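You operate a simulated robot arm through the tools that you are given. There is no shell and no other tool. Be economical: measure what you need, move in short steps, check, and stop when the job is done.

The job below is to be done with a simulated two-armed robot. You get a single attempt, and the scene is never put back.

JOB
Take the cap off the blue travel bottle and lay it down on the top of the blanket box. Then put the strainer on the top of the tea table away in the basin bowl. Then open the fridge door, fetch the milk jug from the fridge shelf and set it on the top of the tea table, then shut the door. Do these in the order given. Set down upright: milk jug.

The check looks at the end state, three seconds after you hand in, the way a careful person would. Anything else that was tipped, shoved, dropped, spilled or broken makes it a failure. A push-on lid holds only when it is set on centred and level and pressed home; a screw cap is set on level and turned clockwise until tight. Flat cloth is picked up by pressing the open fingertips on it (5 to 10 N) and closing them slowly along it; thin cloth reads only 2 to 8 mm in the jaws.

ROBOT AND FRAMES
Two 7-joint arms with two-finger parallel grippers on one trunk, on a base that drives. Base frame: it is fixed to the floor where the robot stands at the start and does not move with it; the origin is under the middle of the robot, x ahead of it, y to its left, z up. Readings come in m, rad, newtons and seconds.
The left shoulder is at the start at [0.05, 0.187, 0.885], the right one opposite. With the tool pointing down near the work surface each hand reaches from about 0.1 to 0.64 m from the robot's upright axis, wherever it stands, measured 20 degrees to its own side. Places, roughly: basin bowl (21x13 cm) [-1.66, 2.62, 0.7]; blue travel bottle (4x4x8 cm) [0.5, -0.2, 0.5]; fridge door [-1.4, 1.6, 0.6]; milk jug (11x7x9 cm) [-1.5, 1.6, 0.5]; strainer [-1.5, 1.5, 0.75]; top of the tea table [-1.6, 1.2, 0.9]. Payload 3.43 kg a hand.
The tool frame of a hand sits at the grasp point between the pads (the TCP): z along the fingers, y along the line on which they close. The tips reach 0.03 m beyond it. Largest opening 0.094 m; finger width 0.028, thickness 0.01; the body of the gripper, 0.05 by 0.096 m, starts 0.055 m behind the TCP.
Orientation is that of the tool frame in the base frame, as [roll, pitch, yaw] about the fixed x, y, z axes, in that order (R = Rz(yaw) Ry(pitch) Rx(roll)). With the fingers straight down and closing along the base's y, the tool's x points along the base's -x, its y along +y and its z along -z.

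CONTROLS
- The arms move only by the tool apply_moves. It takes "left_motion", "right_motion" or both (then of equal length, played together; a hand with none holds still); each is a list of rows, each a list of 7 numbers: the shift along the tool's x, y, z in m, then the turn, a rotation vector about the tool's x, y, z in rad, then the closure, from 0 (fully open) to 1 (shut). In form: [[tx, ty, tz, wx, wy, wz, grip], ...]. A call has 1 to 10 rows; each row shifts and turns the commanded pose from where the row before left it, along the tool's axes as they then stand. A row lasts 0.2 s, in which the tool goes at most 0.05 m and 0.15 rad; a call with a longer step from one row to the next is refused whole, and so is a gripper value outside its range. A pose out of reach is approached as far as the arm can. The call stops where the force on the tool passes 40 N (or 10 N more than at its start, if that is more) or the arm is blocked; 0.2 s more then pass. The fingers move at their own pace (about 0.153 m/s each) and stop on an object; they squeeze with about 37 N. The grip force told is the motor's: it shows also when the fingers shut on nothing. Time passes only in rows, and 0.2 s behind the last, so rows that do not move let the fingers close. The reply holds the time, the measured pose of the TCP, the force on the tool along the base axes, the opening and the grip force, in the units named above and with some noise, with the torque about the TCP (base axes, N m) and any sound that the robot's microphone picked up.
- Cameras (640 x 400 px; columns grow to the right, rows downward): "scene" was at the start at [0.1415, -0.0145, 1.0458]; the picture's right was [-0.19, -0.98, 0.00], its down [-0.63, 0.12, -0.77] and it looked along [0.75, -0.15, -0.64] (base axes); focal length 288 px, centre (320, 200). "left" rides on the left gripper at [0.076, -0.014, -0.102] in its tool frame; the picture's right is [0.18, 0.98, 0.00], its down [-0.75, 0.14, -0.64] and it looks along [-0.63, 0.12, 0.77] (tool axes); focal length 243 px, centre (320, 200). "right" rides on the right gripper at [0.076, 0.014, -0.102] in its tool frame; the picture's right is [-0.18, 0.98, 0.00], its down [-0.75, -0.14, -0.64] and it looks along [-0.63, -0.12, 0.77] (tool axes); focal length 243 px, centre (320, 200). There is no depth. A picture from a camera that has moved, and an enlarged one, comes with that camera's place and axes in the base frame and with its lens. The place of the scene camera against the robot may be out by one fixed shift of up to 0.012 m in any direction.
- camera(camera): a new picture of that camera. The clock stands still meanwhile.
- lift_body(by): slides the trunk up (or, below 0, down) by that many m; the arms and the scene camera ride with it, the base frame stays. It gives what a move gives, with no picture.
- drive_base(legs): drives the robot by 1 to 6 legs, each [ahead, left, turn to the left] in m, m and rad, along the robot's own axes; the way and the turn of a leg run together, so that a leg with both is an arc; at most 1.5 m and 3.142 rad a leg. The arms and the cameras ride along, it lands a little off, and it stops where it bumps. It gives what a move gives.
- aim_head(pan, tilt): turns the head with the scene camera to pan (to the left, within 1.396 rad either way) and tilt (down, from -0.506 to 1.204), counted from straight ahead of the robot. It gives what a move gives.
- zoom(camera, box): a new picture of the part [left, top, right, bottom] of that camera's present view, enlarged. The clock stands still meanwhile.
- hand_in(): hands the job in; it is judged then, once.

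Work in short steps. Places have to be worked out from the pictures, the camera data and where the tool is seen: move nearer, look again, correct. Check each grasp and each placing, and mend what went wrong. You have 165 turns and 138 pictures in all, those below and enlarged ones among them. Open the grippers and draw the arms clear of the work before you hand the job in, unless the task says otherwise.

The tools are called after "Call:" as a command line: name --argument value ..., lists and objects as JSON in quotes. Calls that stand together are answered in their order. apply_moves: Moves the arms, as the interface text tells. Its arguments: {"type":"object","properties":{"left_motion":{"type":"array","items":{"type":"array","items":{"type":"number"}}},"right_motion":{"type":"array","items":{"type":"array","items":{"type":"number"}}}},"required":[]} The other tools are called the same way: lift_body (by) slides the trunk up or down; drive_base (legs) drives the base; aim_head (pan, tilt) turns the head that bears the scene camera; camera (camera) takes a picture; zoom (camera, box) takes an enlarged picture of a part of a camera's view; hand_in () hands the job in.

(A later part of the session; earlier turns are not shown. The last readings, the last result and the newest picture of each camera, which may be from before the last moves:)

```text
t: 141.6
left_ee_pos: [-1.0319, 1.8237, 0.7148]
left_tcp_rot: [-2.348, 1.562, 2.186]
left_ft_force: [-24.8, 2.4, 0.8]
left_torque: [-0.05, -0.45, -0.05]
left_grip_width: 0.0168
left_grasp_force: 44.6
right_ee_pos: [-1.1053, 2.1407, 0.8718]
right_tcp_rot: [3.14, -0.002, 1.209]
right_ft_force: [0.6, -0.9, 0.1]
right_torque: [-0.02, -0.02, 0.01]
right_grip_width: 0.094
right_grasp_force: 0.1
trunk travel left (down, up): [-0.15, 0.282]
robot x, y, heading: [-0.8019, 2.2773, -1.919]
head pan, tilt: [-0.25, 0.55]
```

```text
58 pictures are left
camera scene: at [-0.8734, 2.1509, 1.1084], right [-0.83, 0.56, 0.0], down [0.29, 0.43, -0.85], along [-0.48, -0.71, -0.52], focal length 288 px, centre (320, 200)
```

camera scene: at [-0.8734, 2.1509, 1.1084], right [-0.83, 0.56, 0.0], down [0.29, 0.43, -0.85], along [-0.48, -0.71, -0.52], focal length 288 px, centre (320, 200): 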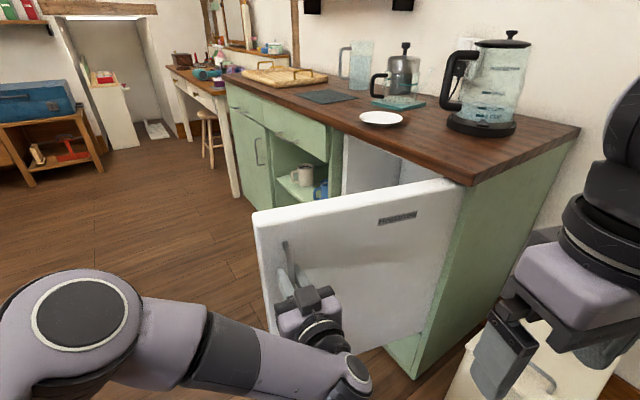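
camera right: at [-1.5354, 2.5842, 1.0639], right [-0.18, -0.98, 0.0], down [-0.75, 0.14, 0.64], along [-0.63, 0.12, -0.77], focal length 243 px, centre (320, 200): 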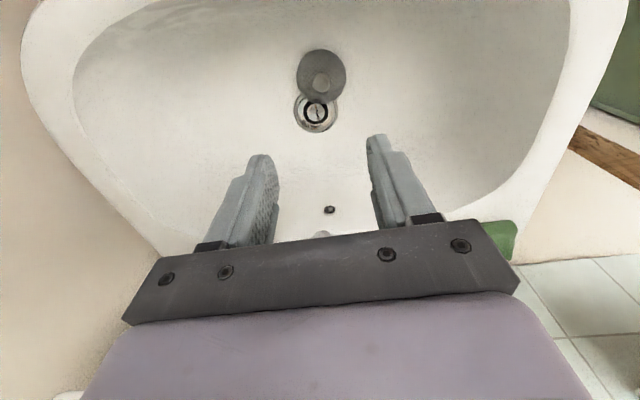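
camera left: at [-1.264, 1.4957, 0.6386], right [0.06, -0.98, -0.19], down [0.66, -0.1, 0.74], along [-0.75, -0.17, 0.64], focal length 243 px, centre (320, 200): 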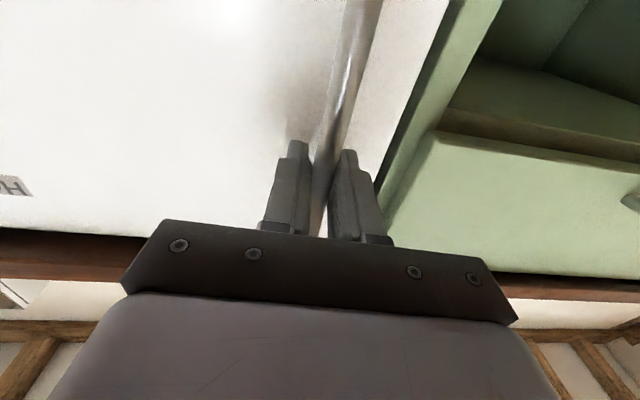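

The door is about 78° open. I release the handle and draw the hand straight back from the door.

Call:
apply_moves --left_motion '[[0, 0, 0, 0, 0, 0, 0.6], [0, 0, 0, 0, 0, 0, 0.2], [0, 0, 0, 0, 0, 0, 0], [0, 0, -0.02, 0, 0, 0, 0], [0, 0, -0.03, 0, 0, 0, 0], [0, 0, -0.03, 0, 0, 0, 0], [0, 0, -0.02, 0, 0, 0, 0]]'

Call:
camera --camera "scene"

```text
t: 143.2
left_ee_pos: [-1.0029, 1.8788, 0.7187]
left_tcp_rot: [-1.832, 1.563, 2.743]
left_ft_force: [-0.6, -0.6, 0.1]
left_torque: [0.01, 0.02, 0.0]
left_grip_width: 0.094
left_grasp_force: 0.1
left hand out of reach, approached as far as the arm can: row 6, 7
right_ee_pos: [-1.1031, 2.1418, 0.872]
right_tcp_rot: [-3.141, -0.002, 1.208]
right_ft_force: [0.5, -0.2, -0.5]
right_torque: [0.01, 0.01, 0.02]
right_grip_width: 0.0943
right_grasp_force: 0.1
trunk travel left (down, up): [-0.15, 0.282]
robot x, y, heading: [-0.802, 2.2767, -1.917]
head pan, tilt: [-0.25, 0.55]
```

```text
57 pictures are left
camera scene: at [-0.872, 2.1508, 1.1085], right [-0.83, 0.56, 0.0], down [0.29, 0.43, -0.85], along [-0.48, -0.71, -0.52], focal length 288 px, centre (320, 200)
```

scene: 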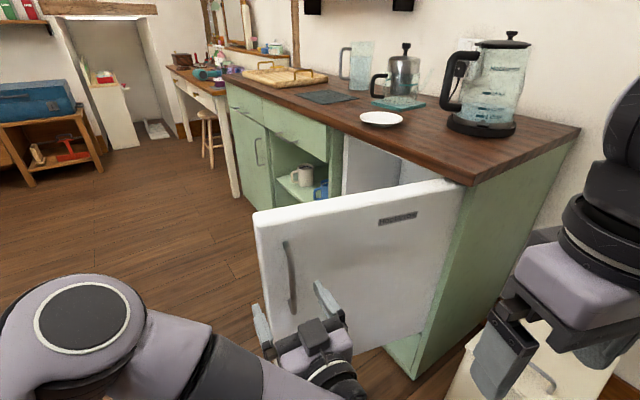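

I move away from the door, around its free edge, and back to face the fridge from the left side.

Call:
drive_base --legs '[[-0.04, 0.26, 0], [0.83, 0.3, 0], [0, 0, -1.22]]'

Call:
aim_head --pan -0.35 --tilt 0.55

Call:
camera --camera "scene"

```text
t: 152.3
left_ee_pos: [-0.9795, 1.3988, 0.7154]
left_tcp_rot: [-2.869, 1.563, 0.481]
left_ft_force: [-0.7, -0.5, -0.8]
left_torque: [0.01, -0.02, 0.01]
left_grip_width: 0.0943
left_grasp_force: 0.0
right_ee_pos: [-0.7682, 1.5829, 0.8708]
right_tcp_rot: [3.141, -0.002, -0.018]
right_ft_force: [-0.4, 0.3, -0.6]
right_torque: [-0.01, -0.01, 0.0]
right_grip_width: 0.094
right_grasp_force: 0.1
trunk travel left (down, up): [-0.15, 0.282]
robot x, y, heading: [-0.5385, 1.3417, -3.139]
head pan, tilt: [-0.25, 0.55]
```

```text
t: 153.0
left_ee_pos: [-0.981, 1.3959, 0.7151]
left_tcp_rot: [-2.912, 1.563, 0.442]
left_ft_force: [0.9, -0.8, -0.7]
left_torque: [0.02, 0.0, 0.0]
left_grip_width: 0.0941
left_grasp_force: 0.0
right_ee_pos: [-0.7691, 1.584, 0.8713]
right_tcp_rot: [3.141, -0.002, -0.019]
right_ft_force: [-0.7, 0.3, 0.6]
right_torque: [-0.01, 0.02, 0.01]
right_grip_width: 0.0938
right_grasp_force: 0.1
trunk travel left (down, up): [-0.15, 0.282]
robot x, y, heading: [-0.533, 1.3444, -3.138]
head pan, tilt: [-0.351, 0.55]
```

```text
56 pictures are left
camera scene: at [-0.6799, 1.3781, 1.1085], right [0.34, 0.94, 0.0], down [0.49, -0.18, -0.85], along [-0.8, 0.29, -0.52], focal length 288 px, centre (320, 200)
```

scene: 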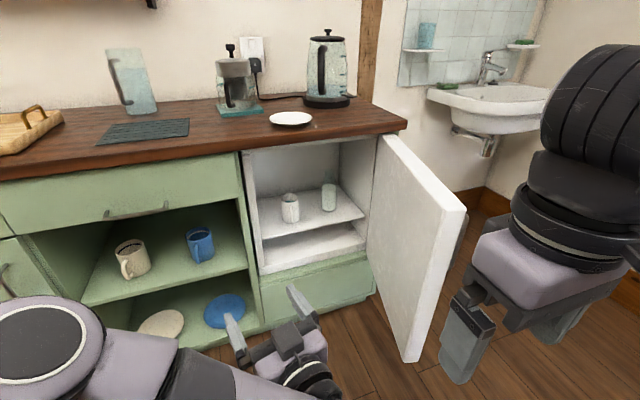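

The fridge is open, with two white things on its shelf. I zoom in to tell which one is the jug.

Call:
zoom --camera "scene" --box '[240, 140, 380, 270]'

```text
3.08 times, centred on (310, 205) of scene
camera zoom: at [-0.6799, 1.3781, 1.1085], right [0.34, 0.94, 0.0], down [0.49, -0.18, -0.85], along [-0.8, 0.29, -0.52], focal length 887 px, centre (351, 185)
```

zoom: 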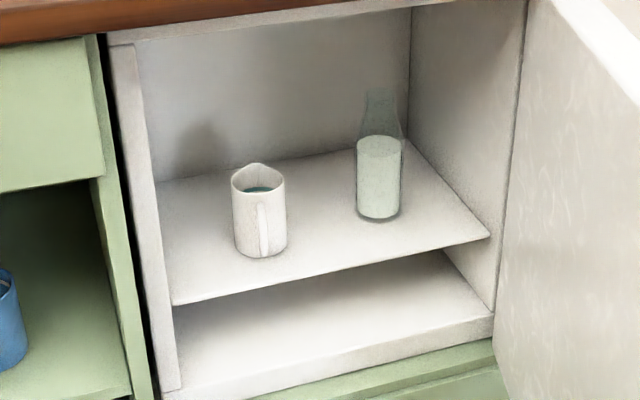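

The jug is the left item, with its handle facing out, at about (-1.50, 1.56), and a milk bottle stands 15 cm to its right. I tuck the right hand up, tilt the left hand 25° downward pointing straight at the fridge, then drive closer.

Call:
apply_moves --left_motion '[[0, 0, 0, 0.106, 0, 0, 0], [0, 0, 0, 0.106, 0, 0, 0], [0, 0, 0, 0, 0.145, 0, 0], [0, 0, 0, 0, 0.145, 0, 0], [0, 0, 0, 0, 0.145, 0, 0], [0, 0, 0, 0, 0, 0, 0]]' --right_motion '[[0, 0, -0.03, 0, 0, 0, 0], [0, 0, -0.03, 0, 0, 0, 0], [0, 0, -0.03, 0, 0, 0, 0], [0, 0, -0.03, 0, 0, 0, 0], [0, 0, -0.03, 0, 0, 0, 0], [0, 0, 0, 0, 0, 0, 0]]'

Call:
drive_base --legs '[[0.33, -0.08, 0]]'

Call:
camera --camera "scene"

Call:
camera --camera "left"

```text
t: 154.4
left_ee_pos: [-0.9787, 1.3983, 0.7156]
left_tcp_rot: [-3.132, 1.127, 0.002]
left_ft_force: [-0.5, 0.4, 0.4]
left_torque: [0.0, 0.01, -0.01]
left_grip_width: 0.094
left_grasp_force: 0.2
right_ee_pos: [-0.7675, 1.5835, 1.0221]
right_tcp_rot: [-3.141, -0.001, -0.016]
right_ft_force: [-0.2, -0.1, 0.5]
right_torque: [-0.02, 0.0, 0.01]
right_grip_width: 0.0938
right_grasp_force: 0.1
trunk travel left (down, up): [-0.15, 0.282]
robot x, y, heading: [-0.5364, 1.344, -3.139]
head pan, tilt: [-0.351, 0.55]
```

```text
t: 156.6
left_ee_pos: [-1.309, 1.4757, 0.7156]
left_tcp_rot: [-3.134, 1.129, 0.007]
left_ft_force: [-0.4, 0.3, -1.0]
left_torque: [-0.01, 0.01, 0.02]
left_grip_width: 0.094
left_grasp_force: 0.0
right_ee_pos: [-1.097, 1.6612, 1.0218]
right_tcp_rot: [-3.141, -0.003, -0.014]
right_ft_force: [0.7, 0.1, 0.2]
right_torque: [0.0, 0.02, 0.03]
right_grip_width: 0.094
right_grasp_force: 0.1
trunk travel left (down, up): [-0.15, 0.282]
robot x, y, heading: [-0.8688, 1.423, -3.134]
head pan, tilt: [-0.351, 0.55]
```

```text
54 pictures are left
camera scene: at [-1.0086, 1.456, 1.1084], right [0.34, 0.94, 0.0], down [0.49, -0.18, -0.85], along [-0.8, 0.29, -0.52], focal length 288 px, centre (320, 200)
```

scene: 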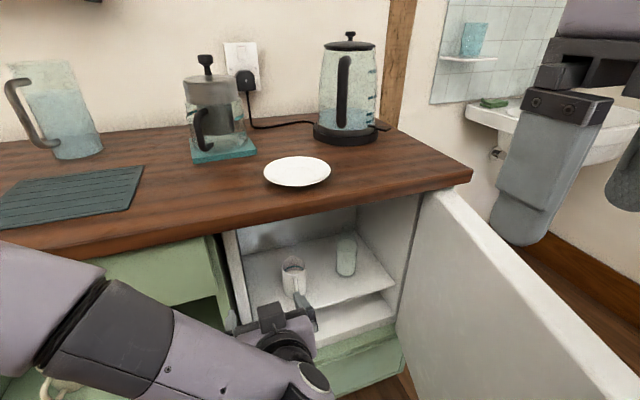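

```text
53 pictures are left
camera left: at [-1.1822, 1.4898, 0.6916], right [0.08, -0.98, -0.17], down [0.26, -0.14, 0.96], along [-0.96, -0.12, 0.24], focal length 243 px, centre (320, 200)
```

left: 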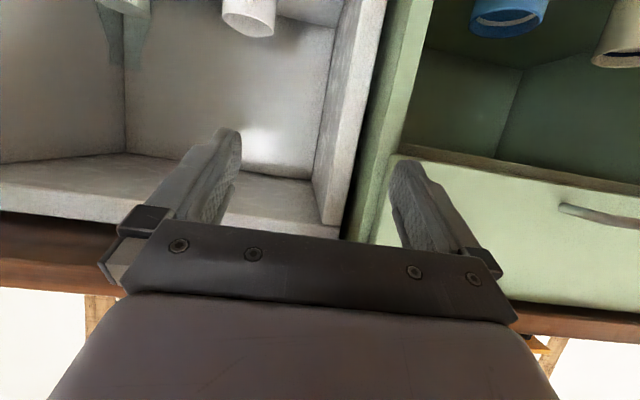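

The jug centre is at about (-1.56, 1.578), its base at z≈0.47 and its rim at 0.56. I bring the left hand to y=1.578, z≈0.54 in front of the fridge.

Call:
apply_moves --left_motion '[[0, -0.034, 0, 0, 0, 0, 0], [0, -0.034, 0, 0, 0, 0, 0], [0, -0.034, 0, 0, 0, 0, 0], [0.0316, 0, 0.015, 0, 0, 0, 0], [0.0316, 0, 0.015, 0, 0, 0, 0], [0.0316, 0, 0.015, 0, 0, 0, 0], [0.0316, 0, 0.015, 0, 0, 0, 0], [0.0316, 0, 0.015, 0, 0, 0, 0], [0, 0, 0, 0, 0, 0, 0]]'

Call:
camera --camera "left"

Call:
camera --camera "scene"

```text
t: 158.8
left_ee_pos: [-1.3449, 1.4938, 0.5574]
left_tcp_rot: [3.09, 1.148, 0.027]
left_ft_force: [0.2, 0.5, 0.1]
left_torque: [-0.02, -0.01, -0.01]
left_grip_width: 0.0942
left_grasp_force: 0.0
left hand out of reach, approached as far as the arm can: row 5, 6, 7, 8
right_ee_pos: [-1.0971, 1.6601, 1.0198]
right_tcp_rot: [3.141, -0.001, -0.011]
right_ft_force: [-0.1, -0.4, -0.1]
right_torque: [-0.01, 0.02, -0.03]
right_grip_width: 0.0938
right_grasp_force: 0.1
trunk travel left (down, up): [-0.15, 0.282]
robot x, y, heading: [-0.8659, 1.4247, -3.135]
head pan, tilt: [-0.351, 0.55]
stopped in row 9 (left hand): the arm was blocked; the commanded pose is now the measured one
```

```text
52 pictures are left
camera left: at [-1.2205, 1.5168, 0.5316], right [0.15, -0.98, -0.15], down [0.28, -0.1, 0.95], along [-0.95, -0.18, 0.26], focal length 243 px, centre (320, 200)
```

left: 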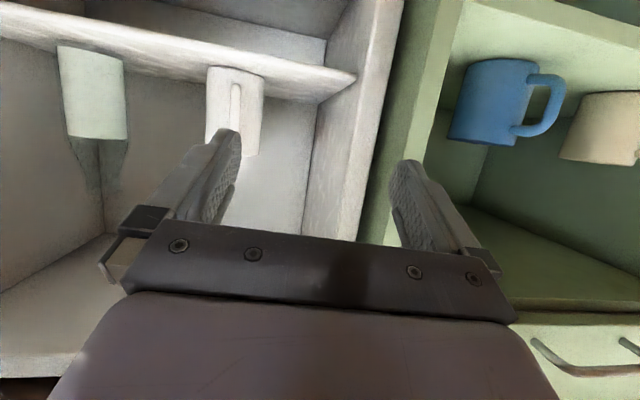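

```text
51 pictures are left
camera scene: at [-1.0086, 1.4559, 1.1084], right [0.34, 0.94, 0.0], down [0.49, -0.18, -0.85], along [-0.8, 0.29, -0.52], focal length 288 px, centre (320, 200)
```

scene: 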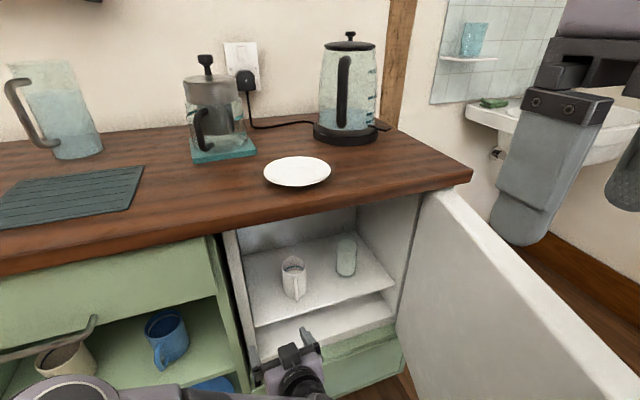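

The arm folds too tightly that close in. I back the base off 12 cm, raise and straighten the hand, and lower the trunk so that the arm can reach forward level with the shelf.

Call:
drive_base --legs '[[-0.14, -0.06, 0]]'

Call:
apply_moves --left_motion '[[-0.03, 0, -0.014, 0, 0, 0, 0], [-0.03, 0, -0.014, 0, 0, 0, 0], [-0.03, 0, -0.014, 0.075, 0, 0.0355, 0], [0, 0, 0, 0, 0, 0, 0]]'

Call:
lift_body --by -0.13

Call:
camera --camera "left"

Call:
camera --camera "scene"

```text
t: 160.2
left_ee_pos: [-1.205, 1.5547, 0.5583]
left_tcp_rot: [3.09, 1.148, 0.027]
left_ft_force: [0.4, -0.8, 0.1]
left_torque: [0.0, 0.0, 0.06]
left_grip_width: 0.0939
left_grasp_force: 0.1
right_ee_pos: [-0.9584, 1.7201, 1.022]
right_tcp_rot: [-3.141, -0.002, -0.014]
right_ft_force: [-0.7, -0.2, 0.3]
right_torque: [-0.01, -0.01, -0.01]
right_grip_width: 0.0941
right_grasp_force: 0.0
trunk travel left (down, up): [-0.15, 0.282]
robot x, y, heading: [-0.7259, 1.4832, -3.139]
head pan, tilt: [-0.351, 0.55]
```

```text
t: 161.2
left_ee_pos: [-1.203, 1.5566, 0.6565]
left_tcp_rot: [3.087, 1.143, -0.059]
left_ft_force: [0.5, 0.2, -0.1]
left_torque: [0.0, -0.01, -0.01]
left_grip_width: 0.0942
left_grasp_force: 0.0
right_ee_pos: [-0.958, 1.7217, 1.0211]
right_tcp_rot: [-3.141, -0.002, -0.015]
right_ft_force: [0.0, 0.2, -0.3]
right_torque: [-0.03, 0.0, -0.05]
right_grip_width: 0.0938
right_grasp_force: 0.0
trunk travel left (down, up): [-0.15, 0.282]
robot x, y, heading: [-0.7263, 1.4819, -3.14]
head pan, tilt: [-0.351, 0.55]
```

```text
t: 162.8
left_ee_pos: [-1.2045, 1.5559, 0.5262]
left_tcp_rot: [3.088, 1.145, -0.06]
left_ft_force: [-0.2, -0.1, 0.4]
left_torque: [0.0, 0.0, 0.0]
left_grip_width: 0.094
left_grasp_force: 0.0
right_ee_pos: [-0.9586, 1.7208, 0.8911]
right_tcp_rot: [-3.141, -0.002, -0.015]
right_ft_force: [-0.3, 0.0, 0.0]
right_torque: [0.01, 0.01, 0.0]
right_grip_width: 0.094
right_grasp_force: 0.0
trunk travel left (down, up): [-0.02, 0.412]
robot x, y, heading: [-0.726, 1.4869, -3.136]
head pan, tilt: [-0.351, 0.55]
```

```text
50 pictures are left
camera left: at [-1.0778, 1.569, 0.5005], right [0.07, -0.99, -0.15], down [0.27, -0.12, 0.95], along [-0.96, -0.1, 0.26], focal length 243 px, centre (320, 200)
```

left: 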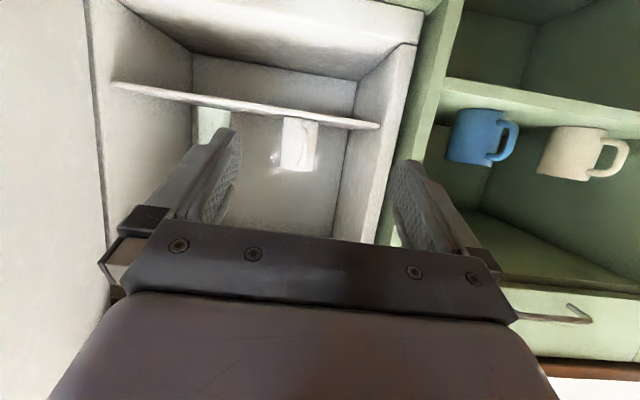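

```text
49 pictures are left
camera scene: at [-0.8696, 1.5162, 0.9785], right [0.34, 0.94, 0.0], down [0.49, -0.18, -0.85], along [-0.8, 0.29, -0.52], focal length 288 px, centre (320, 200)
```

scene: 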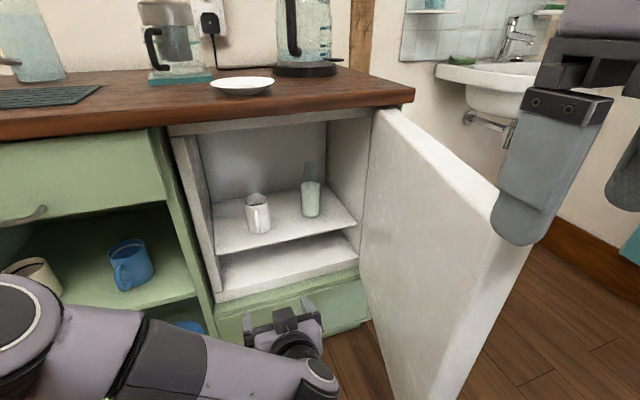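

Both cameras agree: the jug centre is at (-1.56, 1.575), from z 0.478 to 0.58. I zoom in to see which way its handle points.

Call:
zoom --camera "left" --box '[240, 90, 380, 190]'

Call:
zoom --camera "scene" --box '[200, 150, 360, 270]'

```text
4.00 times, centred on (310, 140) of left
camera zoom: at [-1.0778, 1.569, 0.5005], right [0.07, -0.99, -0.15], down [0.27, -0.12, 0.95], along [-0.96, -0.1, 0.26], focal length 970 px, centre (360, 440)
```

zoom: 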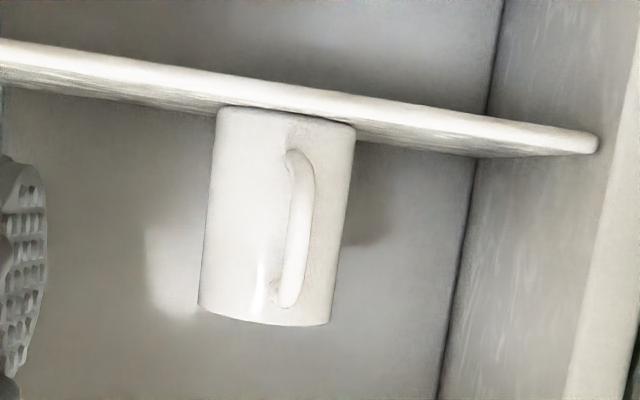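

```text
3.33 times, centred on (280, 210) of scene
camera zoom: at [-0.8696, 1.5162, 0.9785], right [0.34, 0.94, 0.0], down [0.49, -0.18, -0.85], along [-0.8, 0.29, -0.52], focal length 961 px, centre (453, 167)
```

zoom: 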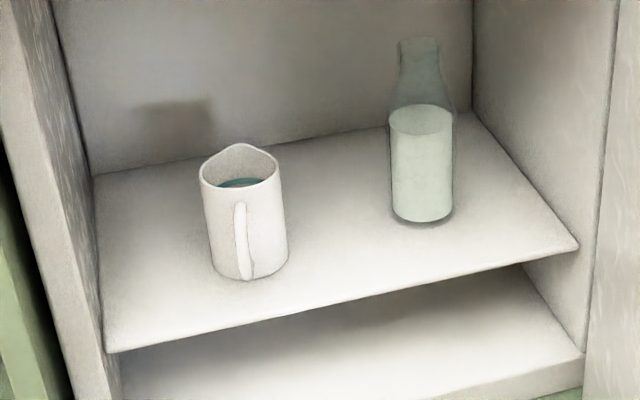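

The handle points out toward me and the body is 7 cm wide. I raise the right hand out of the way, centre the left hand in y, then drive ahead 0.2 m.

Call:
apply_moves --right_motion '[[0, 0.01, -0.04, 0, 0, 0, 0], [0, 0.01, -0.04, 0, 0, 0, 0], [0, 0.01, -0.04, 0, 0, 0, 0]]' --left_motion '[[0, -0.01, 0, 0, 0, 0, 0], [0, -0.01, 0, 0, 0, 0, 0], [0, 0, 0, 0, 0, 0, 0]]'

Call:
drive_base --legs '[[0.19, 0, 0]]'

Call:
camera --camera "left"

Call:
camera --camera "scene"

```text
t: 163.6
left_ee_pos: [-1.2026, 1.5771, 0.5252]
left_tcp_rot: [3.089, 1.144, -0.061]
left_ft_force: [0.2, -0.7, 0.6]
left_torque: [-0.02, 0.03, -0.02]
left_grip_width: 0.0942
left_grasp_force: 0.1
right_ee_pos: [-0.9624, 1.6828, 0.9985]
right_tcp_rot: [3.14, 0.0, -0.013]
right_ft_force: [-0.5, 0.2, 0.5]
right_torque: [-0.04, 0.01, 0.01]
right_grip_width: 0.0941
right_grasp_force: 0.0
right hand out of reach, approached as far as the arm can: row 3
trunk travel left (down, up): [-0.02, 0.412]
robot x, y, heading: [-0.7335, 1.4861, -3.133]
head pan, tilt: [-0.351, 0.55]
```

```text
t: 165.2
left_ee_pos: [-1.393, 1.575, 0.5264]
left_tcp_rot: [3.089, 1.145, -0.059]
left_ft_force: [-0.2, -0.5, 0.5]
left_torque: [0.0, 0.02, 0.02]
left_grip_width: 0.094
left_grasp_force: 0.1
right_ee_pos: [-1.1527, 1.6807, 0.9976]
right_tcp_rot: [3.14, 0.0, -0.012]
right_ft_force: [-0.5, 0.1, 0.4]
right_torque: [0.02, 0.0, 0.0]
right_grip_width: 0.0941
right_grasp_force: 0.0
trunk travel left (down, up): [-0.02, 0.412]
robot x, y, heading: [-0.9221, 1.48, -3.134]
head pan, tilt: [-0.351, 0.55]
```

```text
46 pictures are left
camera left: at [-1.2676, 1.5875, 0.5], right [0.07, -0.99, -0.15], down [0.27, -0.12, 0.95], along [-0.96, -0.1, 0.26], focal length 243 px, centre (320, 200)
```

left: 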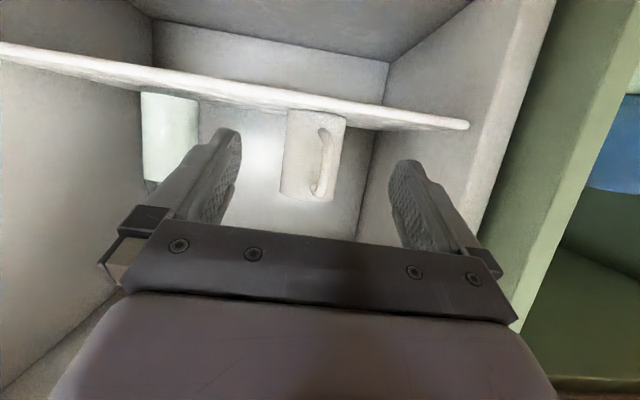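

```text
45 pictures are left
camera scene: at [-1.0597, 1.5149, 0.9785], right [0.34, 0.94, 0.0], down [0.49, -0.18, -0.85], along [-0.8, 0.29, -0.52], focal length 288 px, centre (320, 200)
```

scene: 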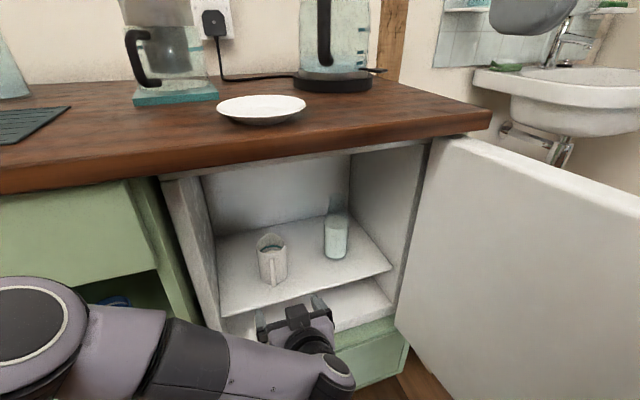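

Aligned in y and z. I advance horizontally 12 cm toward the jug, then check before the last bit.

Call:
apply_moves --left_motion '[[-0.0124, 0, 0.0272, 0, 0, 0, 0], [-0.0124, 0, 0.0272, 0, 0, 0, 0], [-0.0124, 0, 0.0272, 0, 0, 0, 0], [-0.0083, 0, 0.0182, 0, 0, 0, 0], [0, 0, 0, 0, 0, 0, 0]]'

Call:
camera --camera "left"

Call:
zoom --camera "scene" --box '[180, 180, 400, 360]'

```text
t: 166.3
left_ee_pos: [-1.5123, 1.5631, 0.5287]
left_tcp_rot: [3.084, 1.151, -0.043]
left_ft_force: [0.2, -0.2, 1.5]
left_torque: [0.0, -0.03, 0.0]
left_grip_width: 0.094
left_grasp_force: 0.0
right_ee_pos: [-1.1529, 1.6803, 0.9972]
right_tcp_rot: [3.14, 0.0, -0.011]
right_ft_force: [0.2, 0.0, 0.3]
right_torque: [-0.02, 0.0, 0.01]
right_grip_width: 0.094
right_grasp_force: 0.1
trunk travel left (down, up): [-0.02, 0.412]
robot x, y, heading: [-0.9158, 1.4804, -3.131]
head pan, tilt: [-0.351, 0.55]
```

```text
44 pictures are left
camera left: at [-1.3873, 1.5789, 0.5024], right [0.09, -0.99, -0.15], down [0.28, -0.12, 0.95], along [-0.96, -0.12, 0.27], focal length 243 px, centre (320, 200)
```

left: 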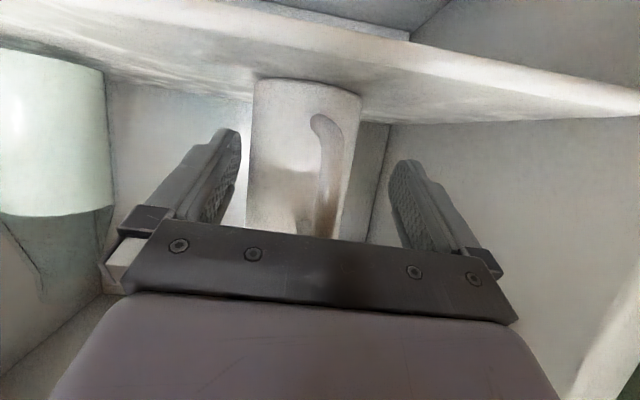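

```text
2.22 times, centred on (290, 270) of scene
camera zoom: at [-1.0598, 1.5149, 0.9784], right [0.34, 0.94, 0.0], down [0.49, -0.18, -0.85], along [-0.8, 0.29, -0.52], focal length 641 px, centre (387, 44)
```

zoom: 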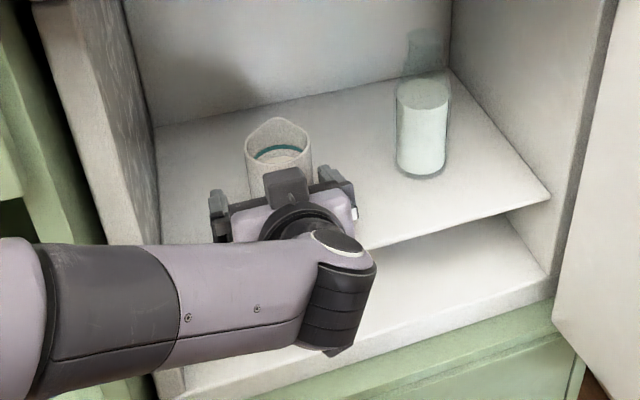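

The hand drifted 11 mm to the side. I correct that, then advance the last 2.8 cm.

Call:
apply_moves --left_motion '[[0, -0.006, 0, 0, 0, 0, 0], [0, -0.006, 0, 0, 0, 0, 0], [-0.006, 0, 0.013, 0, 0, 0, 0], [-0.0055, 0, 0.0125, 0, 0, 0, 0], [0, 0, 0, 0, 0, 0, 0]]'

Call:
camera --camera "left"

```text
t: 167.8
left_ee_pos: [-1.5555, 1.5499, 0.5309]
left_tcp_rot: [3.055, 1.162, -0.028]
left_ft_force: [-0.1, 0.5, -0.1]
left_torque: [0.01, 0.02, 0.02]
left_grip_width: 0.094
left_grasp_force: 0.1
right_ee_pos: [-1.1526, 1.6817, 0.9976]
right_tcp_rot: [3.14, -0.001, -0.012]
right_ft_force: [0.8, -0.7, -0.2]
right_torque: [0.0, -0.01, -0.02]
right_grip_width: 0.0939
right_grasp_force: 0.0
trunk travel left (down, up): [-0.02, 0.412]
robot x, y, heading: [-0.9152, 1.4818, -3.135]
head pan, tilt: [-0.351, 0.55]
stopped in row 5 (left hand): the arm was blocked; the commanded pose is now the measured one
```

```text
42 pictures are left
camera left: at [-1.432, 1.5691, 0.503], right [0.12, -0.98, -0.14], down [0.29, -0.09, 0.95], along [-0.95, -0.16, 0.28], focal length 243 px, centre (320, 200)
```

left: 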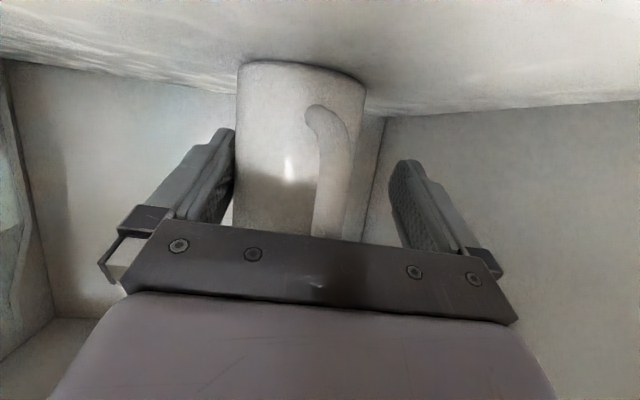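

The forearm seems to rub the fridge's left frame, which pushes the hand off to the left. I shift the base 2.5 cm to the right to centre it.

Call:
drive_base --legs '[[0, -0.027, 0]]'

Call:
camera --camera "left"

Call:
camera --camera "scene"

```text
t: 168.6
left_ee_pos: [-1.5569, 1.5777, 0.5318]
left_tcp_rot: [3.058, 1.161, -0.028]
left_ft_force: [0.5, -0.9, -1.1]
left_torque: [0.04, 0.0, -0.01]
left_grip_width: 0.0939
left_grasp_force: 0.1
right_ee_pos: [-1.1529, 1.7083, 0.9983]
right_tcp_rot: [3.141, 0.0, -0.012]
right_ft_force: [-0.5, -0.1, 0.6]
right_torque: [0.01, 0.01, 0.02]
right_grip_width: 0.0941
right_grasp_force: 0.0
trunk travel left (down, up): [-0.02, 0.412]
robot x, y, heading: [-0.9159, 1.508, -3.14]
head pan, tilt: [-0.351, 0.55]
```

```text
41 pictures are left
camera left: at [-1.4317, 1.5966, 0.5029], right [0.12, -0.98, -0.14], down [0.29, -0.09, 0.95], along [-0.95, -0.16, 0.28], focal length 243 px, centre (320, 200)
```

left: 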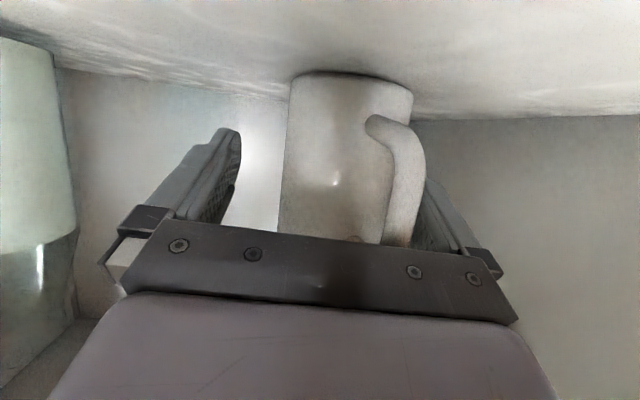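

```text
40 pictures are left
camera scene: at [-1.06, 1.5418, 0.9784], right [0.34, 0.94, 0.0], down [0.49, -0.18, -0.85], along [-0.8, 0.29, -0.52], focal length 288 px, centre (320, 200)
```

scene: 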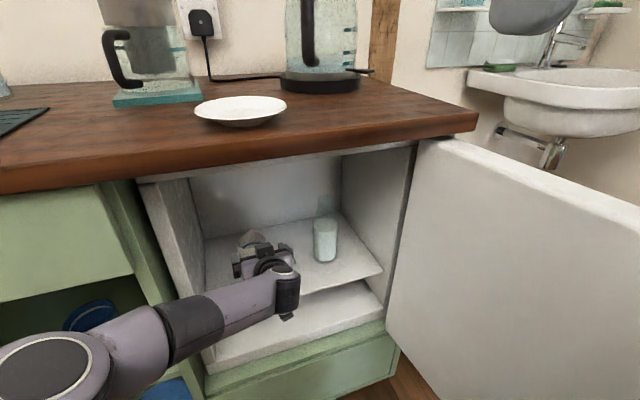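

The jug is between the fingers, about 12 mm toward the left finger. I centre on it, back off 1 cm so the handle clears the palm, then close gently.

Call:
apply_moves --left_motion '[[0.004, 0, -0.0091, 0, 0, 0, 0], [0, 0.01, 0, 0, 0, 0, 0], [0, 0, 0, 0, 0, 0, 0]]'

Call:
camera --camera "left"

```text
t: 169.4
left_ee_pos: [-1.5449, 1.5672, 0.5312]
left_tcp_rot: [3.056, 1.161, -0.028]
left_ft_force: [0.5, 0.6, -0.3]
left_torque: [0.01, 0.0, 0.0]
left_grip_width: 0.0939
left_grasp_force: 0.1
right_ee_pos: [-1.1535, 1.7073, 0.997]
right_tcp_rot: [3.141, 0.002, -0.013]
right_ft_force: [-0.9, -0.2, 0.7]
right_torque: [0.02, 0.01, -0.02]
right_grip_width: 0.0937
right_grasp_force: 0.0
trunk travel left (down, up): [-0.02, 0.412]
robot x, y, heading: [-0.9166, 1.5103, -3.13]
head pan, tilt: [-0.351, 0.55]
```

```text
39 pictures are left
camera left: at [-1.4213, 1.5871, 0.5036], right [0.12, -0.98, -0.14], down [0.29, -0.09, 0.95], along [-0.95, -0.16, 0.28], focal length 243 px, centre (320, 200)
```

left: 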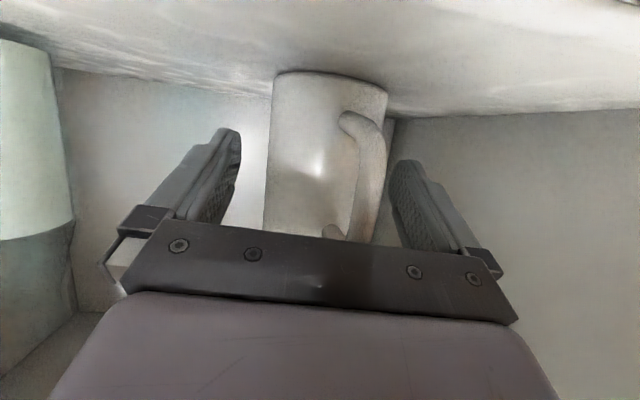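

Nearly centred. I close in small steps.

Call:
apply_moves --left_motion '[[0, 0.003, 0, 0, 0, 0, 0.1], [0, 0, 0, 0, 0, 0, 0.17], [0, 0, 0, 0, 0, 0, 0.22], [0, 0, 0, 0, 0, 0, 0.27], [0, 0, 0, 0, 0, 0, 0.35], [0, 0, 0, 0, 0, 0, 1], [0, 0, 0, 0, 0, 0, 1]]'

Call:
camera --camera "left"

Call:
zoom --camera "scene" --box '[180, 180, 400, 360]'

```text
t: 171.0
left_ee_pos: [-1.5451, 1.565, 0.5317]
left_tcp_rot: [3.055, 1.161, -0.029]
left_ft_force: [1.0, -0.7, 2.0]
left_torque: [0.17, -0.03, -0.04]
left_grip_width: 0.0631
left_grasp_force: 36.8
right_ee_pos: [-1.1526, 1.7082, 0.9982]
right_tcp_rot: [3.139, 0.001, -0.014]
right_ft_force: [-0.1, 0.1, -0.7]
right_torque: [-0.02, -0.01, -0.01]
right_grip_width: 0.094
right_grasp_force: 0.0
trunk travel left (down, up): [-0.02, 0.412]
robot x, y, heading: [-0.9158, 1.5089, -3.137]
head pan, tilt: [-0.351, 0.55]
```

```text
38 pictures are left
camera left: at [-1.4209, 1.5843, 0.504], right [0.12, -0.98, -0.14], down [0.29, -0.09, 0.95], along [-0.95, -0.16, 0.28], focal length 243 px, centre (320, 200)
```

left: 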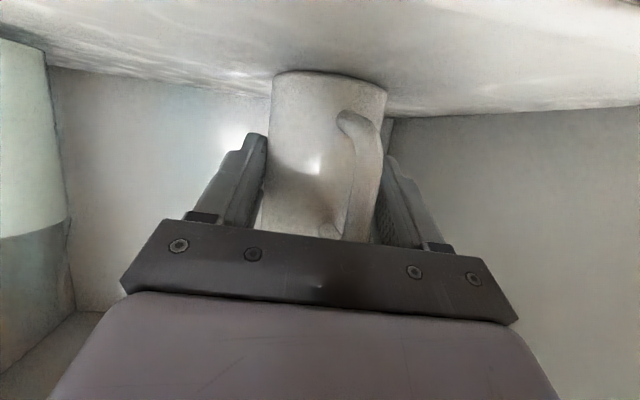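

```text
2.22 times, centred on (290, 270) of scene
camera zoom: at [-1.0598, 1.5419, 0.9785], right [0.34, 0.94, 0.0], down [0.49, -0.18, -0.85], along [-0.8, 0.29, -0.52], focal length 641 px, centre (387, 44)
```

zoom: 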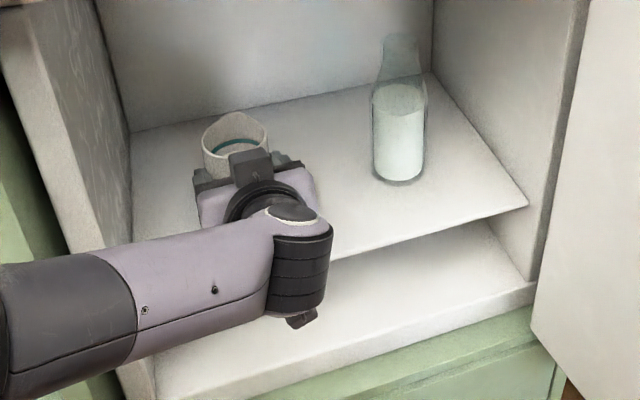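

The grip is firm at 63 mm. I lift everything with the trunk by 5 cm, a straight vertical move, and check that the jug stays level.

Call:
lift_body --by 0.05

Call:
camera --camera "left"

Call:
camera --camera "scene"

```text
t: 171.9
left_ee_pos: [-1.5448, 1.5645, 0.5816]
left_tcp_rot: [3.057, 1.16, -0.028]
left_ft_force: [0.3, 0.6, -2.6]
left_torque: [0.01, -0.05, -0.02]
left_grip_width: 0.0621
left_grasp_force: 37.3
right_ee_pos: [-1.1531, 1.7084, 1.0477]
right_tcp_rot: [3.14, 0.0, -0.012]
right_ft_force: [-0.2, 0.0, -1.3]
right_torque: [0.02, -0.04, 0.0]
right_grip_width: 0.0937
right_grasp_force: 0.1
trunk travel left (down, up): [-0.07, 0.362]
robot x, y, heading: [-0.9154, 1.5132, -3.134]
head pan, tilt: [-0.351, 0.55]
```

```text
36 pictures are left
camera left: at [-1.421, 1.584, 0.5534], right [0.12, -0.98, -0.13], down [0.29, -0.09, 0.95], along [-0.95, -0.16, 0.28], focal length 243 px, centre (320, 200)
```

left: 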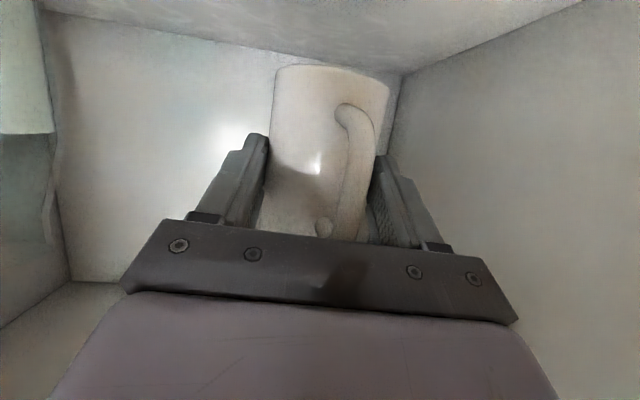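

```text
35 pictures are left
camera scene: at [-1.0602, 1.5419, 1.0284], right [0.34, 0.94, 0.0], down [0.49, -0.18, -0.85], along [-0.8, 0.29, -0.52], focal length 288 px, centre (320, 200)
```

scene: 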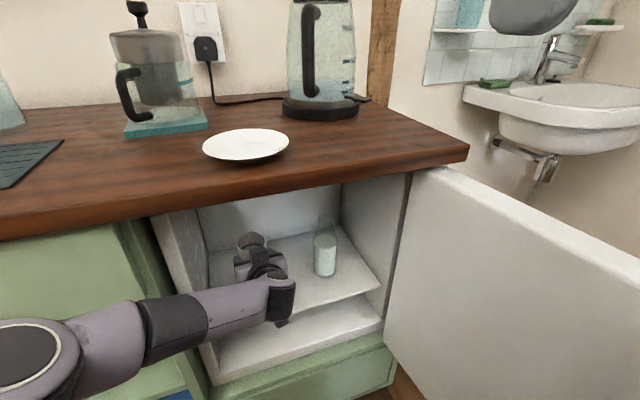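

The jug is lifted and level. I drive straight back out of the fridge.

Call:
drive_base --legs '[[-0.3, 0, 0]]'

Call:
camera --camera "left"

Call:
camera --camera "scene"

```text
t: 173.9
left_ee_pos: [-1.245, 1.5656, 0.5803]
left_tcp_rot: [3.054, 1.158, -0.028]
left_ft_force: [-1.2, -0.3, -4.3]
left_torque: [0.02, -0.03, 0.03]
left_grip_width: 0.0621
left_grasp_force: 37.6
right_ee_pos: [-0.8519, 1.7097, 1.0469]
right_tcp_rot: [3.14, 0.001, -0.013]
right_ft_force: [-0.7, 0.8, -0.8]
right_torque: [-0.01, -0.03, 0.01]
right_grip_width: 0.0942
right_grasp_force: 0.0
trunk travel left (down, up): [-0.07, 0.362]
robot x, y, heading: [-0.6164, 1.5138, -3.131]
head pan, tilt: [-0.351, 0.55]
```

```text
34 pictures are left
camera left: at [-1.1199, 1.5861, 0.5535], right [0.12, -0.98, -0.13], down [0.29, -0.09, 0.95], along [-0.95, -0.16, 0.28], focal length 243 px, centre (320, 200)
```

left: 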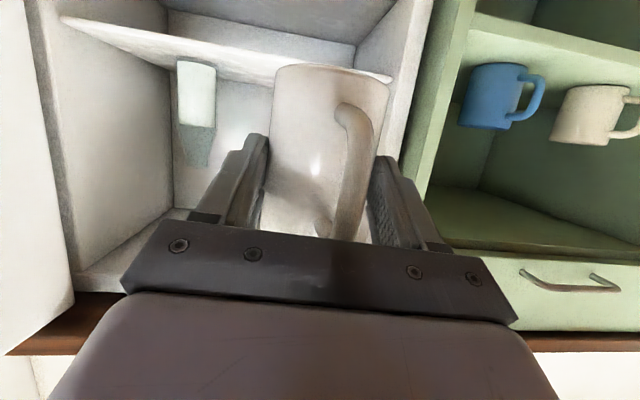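

```text
33 pictures are left
camera scene: at [-0.7591, 1.544, 1.0284], right [0.34, 0.94, 0.0], down [0.49, -0.18, -0.85], along [-0.8, 0.29, -0.52], focal length 288 px, centre (320, 200)
```

scene: 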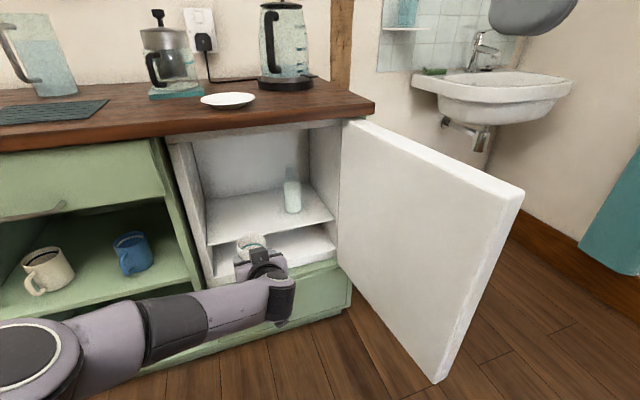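

The jug is out of the fridge, upright and not dripping. I raise the trunk so that it clears the counter, and shift left toward the free spot where the strainer stood.

Call:
lift_body --by 0.36

Call:
drive_base --legs '[[0, 0.15, 0]]'

Call:
apply_moves --left_motion '[[-0.015, 0, -0.007, 0, 0, 0, 1], [-0.015, 0, -0.007, 0, 0, 0, 1], [-0.015, 0, -0.007, 0, 0, 0, 1], [0, 0, 0, 0, 0, 0, 1]]'

Call:
aim_head --pan -0.1 --tilt 0.75

Call:
camera --camera "scene"

```text
t: 177.4
left_ee_pos: [-1.2443, 1.5672, 0.9419]
left_tcp_rot: [3.056, 1.158, -0.029]
left_ft_force: [0.1, -0.3, -1.0]
left_torque: [0.0, -0.01, -0.01]
left_grip_width: 0.0618
left_grasp_force: 36.7
right_ee_pos: [-0.8511, 1.7104, 1.4079]
right_tcp_rot: [3.141, -0.002, -0.013]
right_ft_force: [0.8, -0.2, 0.6]
right_torque: [-0.01, 0.01, 0.01]
right_grip_width: 0.0938
right_grasp_force: 0.1
trunk travel left (down, up): [-0.43, 0.002]
robot x, y, heading: [-0.6149, 1.5111, -3.135]
head pan, tilt: [-0.351, 0.55]
```

```text
t: 178.8
left_ee_pos: [-1.2436, 1.4166, 0.9418]
left_tcp_rot: [3.058, 1.159, -0.027]
left_ft_force: [0.2, -0.1, -2.6]
left_torque: [0.01, -0.01, -0.02]
left_grip_width: 0.0618
left_grasp_force: 36.8
right_ee_pos: [-0.8514, 1.5597, 1.408]
right_tcp_rot: [3.139, 0.0, -0.014]
right_ft_force: [-0.6, -0.9, -0.4]
right_torque: [0.03, 0.02, -0.03]
right_grip_width: 0.0942
right_grasp_force: 0.2
trunk travel left (down, up): [-0.43, 0.002]
robot x, y, heading: [-0.614, 1.3627, -3.139]
head pan, tilt: [-0.351, 0.55]
```

```text
t: 179.8
left_ee_pos: [-1.241, 1.4203, 0.9912]
left_tcp_rot: [3.054, 1.159, -0.03]
left_ft_force: [-0.1, -0.2, -3.0]
left_torque: [0.01, -0.06, 0.03]
left_grip_width: 0.0616
left_grasp_force: 37.4
right_ee_pos: [-0.8518, 1.5617, 1.4078]
right_tcp_rot: [3.141, -0.001, -0.015]
right_ft_force: [-0.3, -0.3, -0.4]
right_torque: [0.01, 0.01, 0.02]
right_grip_width: 0.0941
right_grasp_force: 0.1
trunk travel left (down, up): [-0.43, 0.002]
robot x, y, heading: [-0.6145, 1.3629, -3.136]
head pan, tilt: [-0.351, 0.55]
```

```text
t: 180.6
left_ee_pos: [-1.2418, 1.4191, 0.9914]
left_tcp_rot: [3.058, 1.159, -0.03]
left_ft_force: [-0.7, 0.2, -2.5]
left_torque: [-0.02, -0.05, -0.01]
left_grip_width: 0.062
left_grasp_force: 37.1
right_ee_pos: [-0.8511, 1.562, 1.4076]
right_tcp_rot: [3.141, 0.0, -0.015]
right_ft_force: [-1.0, -0.3, 0.9]
right_torque: [0.0, 0.01, 0.0]
right_grip_width: 0.0939
right_grasp_force: 0.1
trunk travel left (down, up): [-0.43, 0.002]
robot x, y, heading: [-0.6169, 1.3616, -3.135]
head pan, tilt: [-0.099, 0.75]
```

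```text
32 pictures are left
camera scene: at [-0.7561, 1.3721, 1.3711], right [0.09, 1.0, 0.0], down [0.68, -0.06, -0.73], along [-0.73, 0.07, -0.68], focal length 288 px, centre (320, 200)
```

scene: 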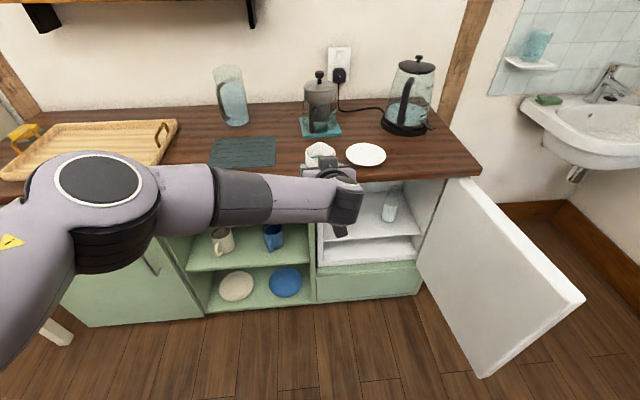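

All clear. I drive forward 0.22 m to bring the jug over the counter.

Call:
drive_base --legs '[[0.225, 0, 0]]'

Call:
camera --camera "scene"

Call:
camera --camera "left"

```text
t: 182.3
left_ee_pos: [-1.4657, 1.4159, 0.99]
left_tcp_rot: [3.057, 1.159, -0.028]
left_ft_force: [0.6, 0.2, -2.6]
left_torque: [0.02, -0.05, -0.03]
left_grip_width: 0.0618
left_grasp_force: 37.1
right_ee_pos: [-1.0752, 1.5577, 1.4075]
right_tcp_rot: [3.139, -0.001, -0.009]
right_ft_force: [-0.6, -0.7, -0.3]
right_torque: [0.0, -0.03, -0.01]
right_grip_width: 0.0939
right_grasp_force: 0.0
trunk travel left (down, up): [-0.43, 0.002]
robot x, y, heading: [-0.837, 1.3635, -3.133]
head pan, tilt: [-0.099, 0.75]
```

```text
31 pictures are left
camera scene: at [-0.9801, 1.3701, 1.3709], right [0.09, 1.0, 0.0], down [0.68, -0.06, -0.73], along [-0.73, 0.07, -0.68], focal length 288 px, centre (320, 200)
```

scene: 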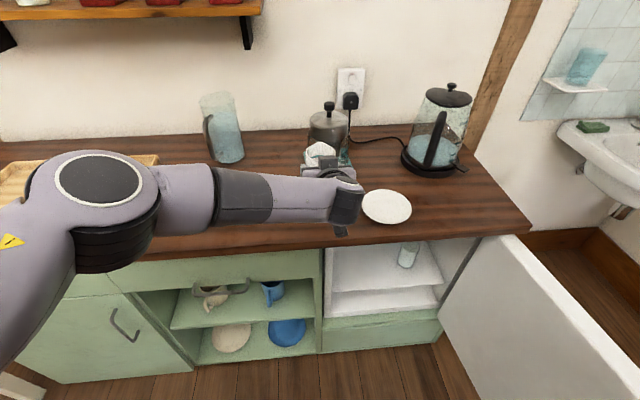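

```text
30 pictures are left
camera left: at [-1.3414, 1.4366, 0.9626], right [0.12, -0.98, -0.13], down [0.29, -0.09, 0.95], along [-0.95, -0.16, 0.28], focal length 243 px, centre (320, 200)
```

left: 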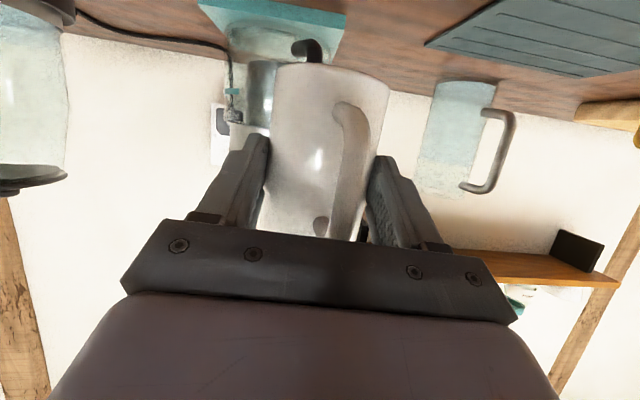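

The jug is above the free spot. I lower with the arm: 4.5 cm first, then a creep.

Call:
apply_moves --left_motion '[[0.0137, 0, 0.006, 0, 0, 0, 1], [0.0137, 0, 0.006, 0, 0, 0, 1], [0.0137, 0, 0.006, 0, 0, 0, 1], [0.0027, 0, 0.0012, 0, 0, 0, 1], [0.0027, 0, 0.0012, 0, 0, 0, 1], [0, 0, 0, 0, 0, 0, 1]]'

Call:
zoom --camera "scene" --box '[240, 90, 420, 240]'

```text
t: 183.7
left_ee_pos: [-1.465, 1.4143, 0.9404]
left_tcp_rot: [3.056, 1.161, -0.027]
left_ft_force: [0.1, -0.7, -2.9]
left_torque: [0.01, -0.02, -0.02]
left_grip_width: 0.0619
left_grasp_force: 36.8
right_ee_pos: [-1.0738, 1.5586, 1.4079]
right_tcp_rot: [3.141, -0.001, -0.008]
right_ft_force: [0.7, 1.2, 0.2]
right_torque: [-0.03, 0.02, 0.01]
right_grip_width: 0.094
right_grasp_force: 0.0
trunk travel left (down, up): [-0.43, 0.002]
robot x, y, heading: [-0.8384, 1.3604, -3.136]
head pan, tilt: [-0.099, 0.75]
```

```text
2.67 times, centred on (330, 165) of scene
camera zoom: at [-0.9794, 1.3701, 1.371], right [0.09, 1.0, 0.0], down [0.68, -0.06, -0.73], along [-0.73, 0.07, -0.68], focal length 769 px, centre (293, 293)
```

zoom: 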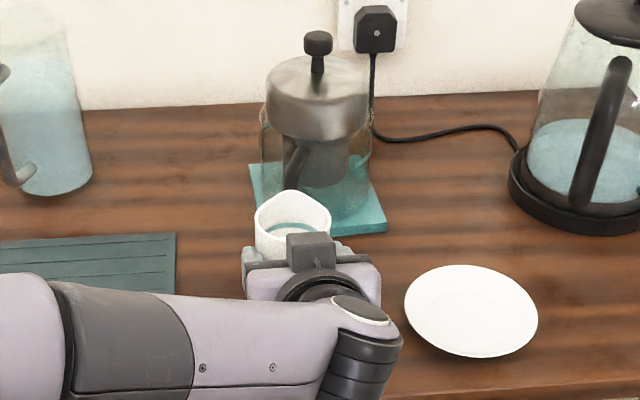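

The stand's front edge is at x≈-1.59 and the jug's back at about -1.53, so there's room. I creep down.

Call:
apply_moves --left_motion '[[0.0027, 0, 0.0012, 0, 0, 0, 1], [0.0027, 0, 0.0012, 0, 0, 0, 1], [0.0018, 0, 0.0008, 0, 0, 0, 1], [0, 0, 0, 0, 0, 0, 1]]'

```text
t: 184.7
left_ee_pos: [-1.4659, 1.4147, 0.9326]
left_tcp_rot: [3.056, 1.159, -0.026]
left_ft_force: [-0.1, -0.1, -2.6]
left_torque: [0.01, -0.01, 0.0]
left_grip_width: 0.0618
left_grasp_force: 36.7
right_ee_pos: [-1.0754, 1.5593, 1.4075]
right_tcp_rot: [3.14, 0.001, -0.012]
right_ft_force: [-0.2, 1.4, 0.3]
right_torque: [-0.01, -0.01, -0.01]
right_grip_width: 0.0941
right_grasp_force: 0.1
trunk travel left (down, up): [-0.43, 0.002]
robot x, y, heading: [-0.8365, 1.3633, -3.133]
head pan, tilt: [-0.099, 0.75]
```

Call:
apply_moves --left_motion '[[0.0018, 0, 0.0008, 0, 0, 0, 1], [0.0018, 0, 0.0008, 0, 0, 0, 1], [0.0018, 0, 0.0008, 0, 0, 0, 1], [0, 0, 0, 0, 0, 0, 1]]'

```text
t: 185.7
left_ee_pos: [-1.4647, 1.4141, 0.9258]
left_tcp_rot: [3.056, 1.159, -0.026]
left_ft_force: [-0.3, 0.5, -2.7]
left_torque: [0.02, -0.05, 0.0]
left_grip_width: 0.0617
left_grasp_force: 37.2
right_ee_pos: [-1.0752, 1.5589, 1.407]
right_tcp_rot: [3.141, -0.001, -0.011]
right_ft_force: [1.0, 0.3, -0.1]
right_torque: [0.0, 0.0, 0.02]
right_grip_width: 0.0938
right_grasp_force: 0.0
trunk travel left (down, up): [-0.43, 0.002]
robot x, y, heading: [-0.8371, 1.3602, -3.135]
head pan, tilt: [-0.099, 0.75]
```

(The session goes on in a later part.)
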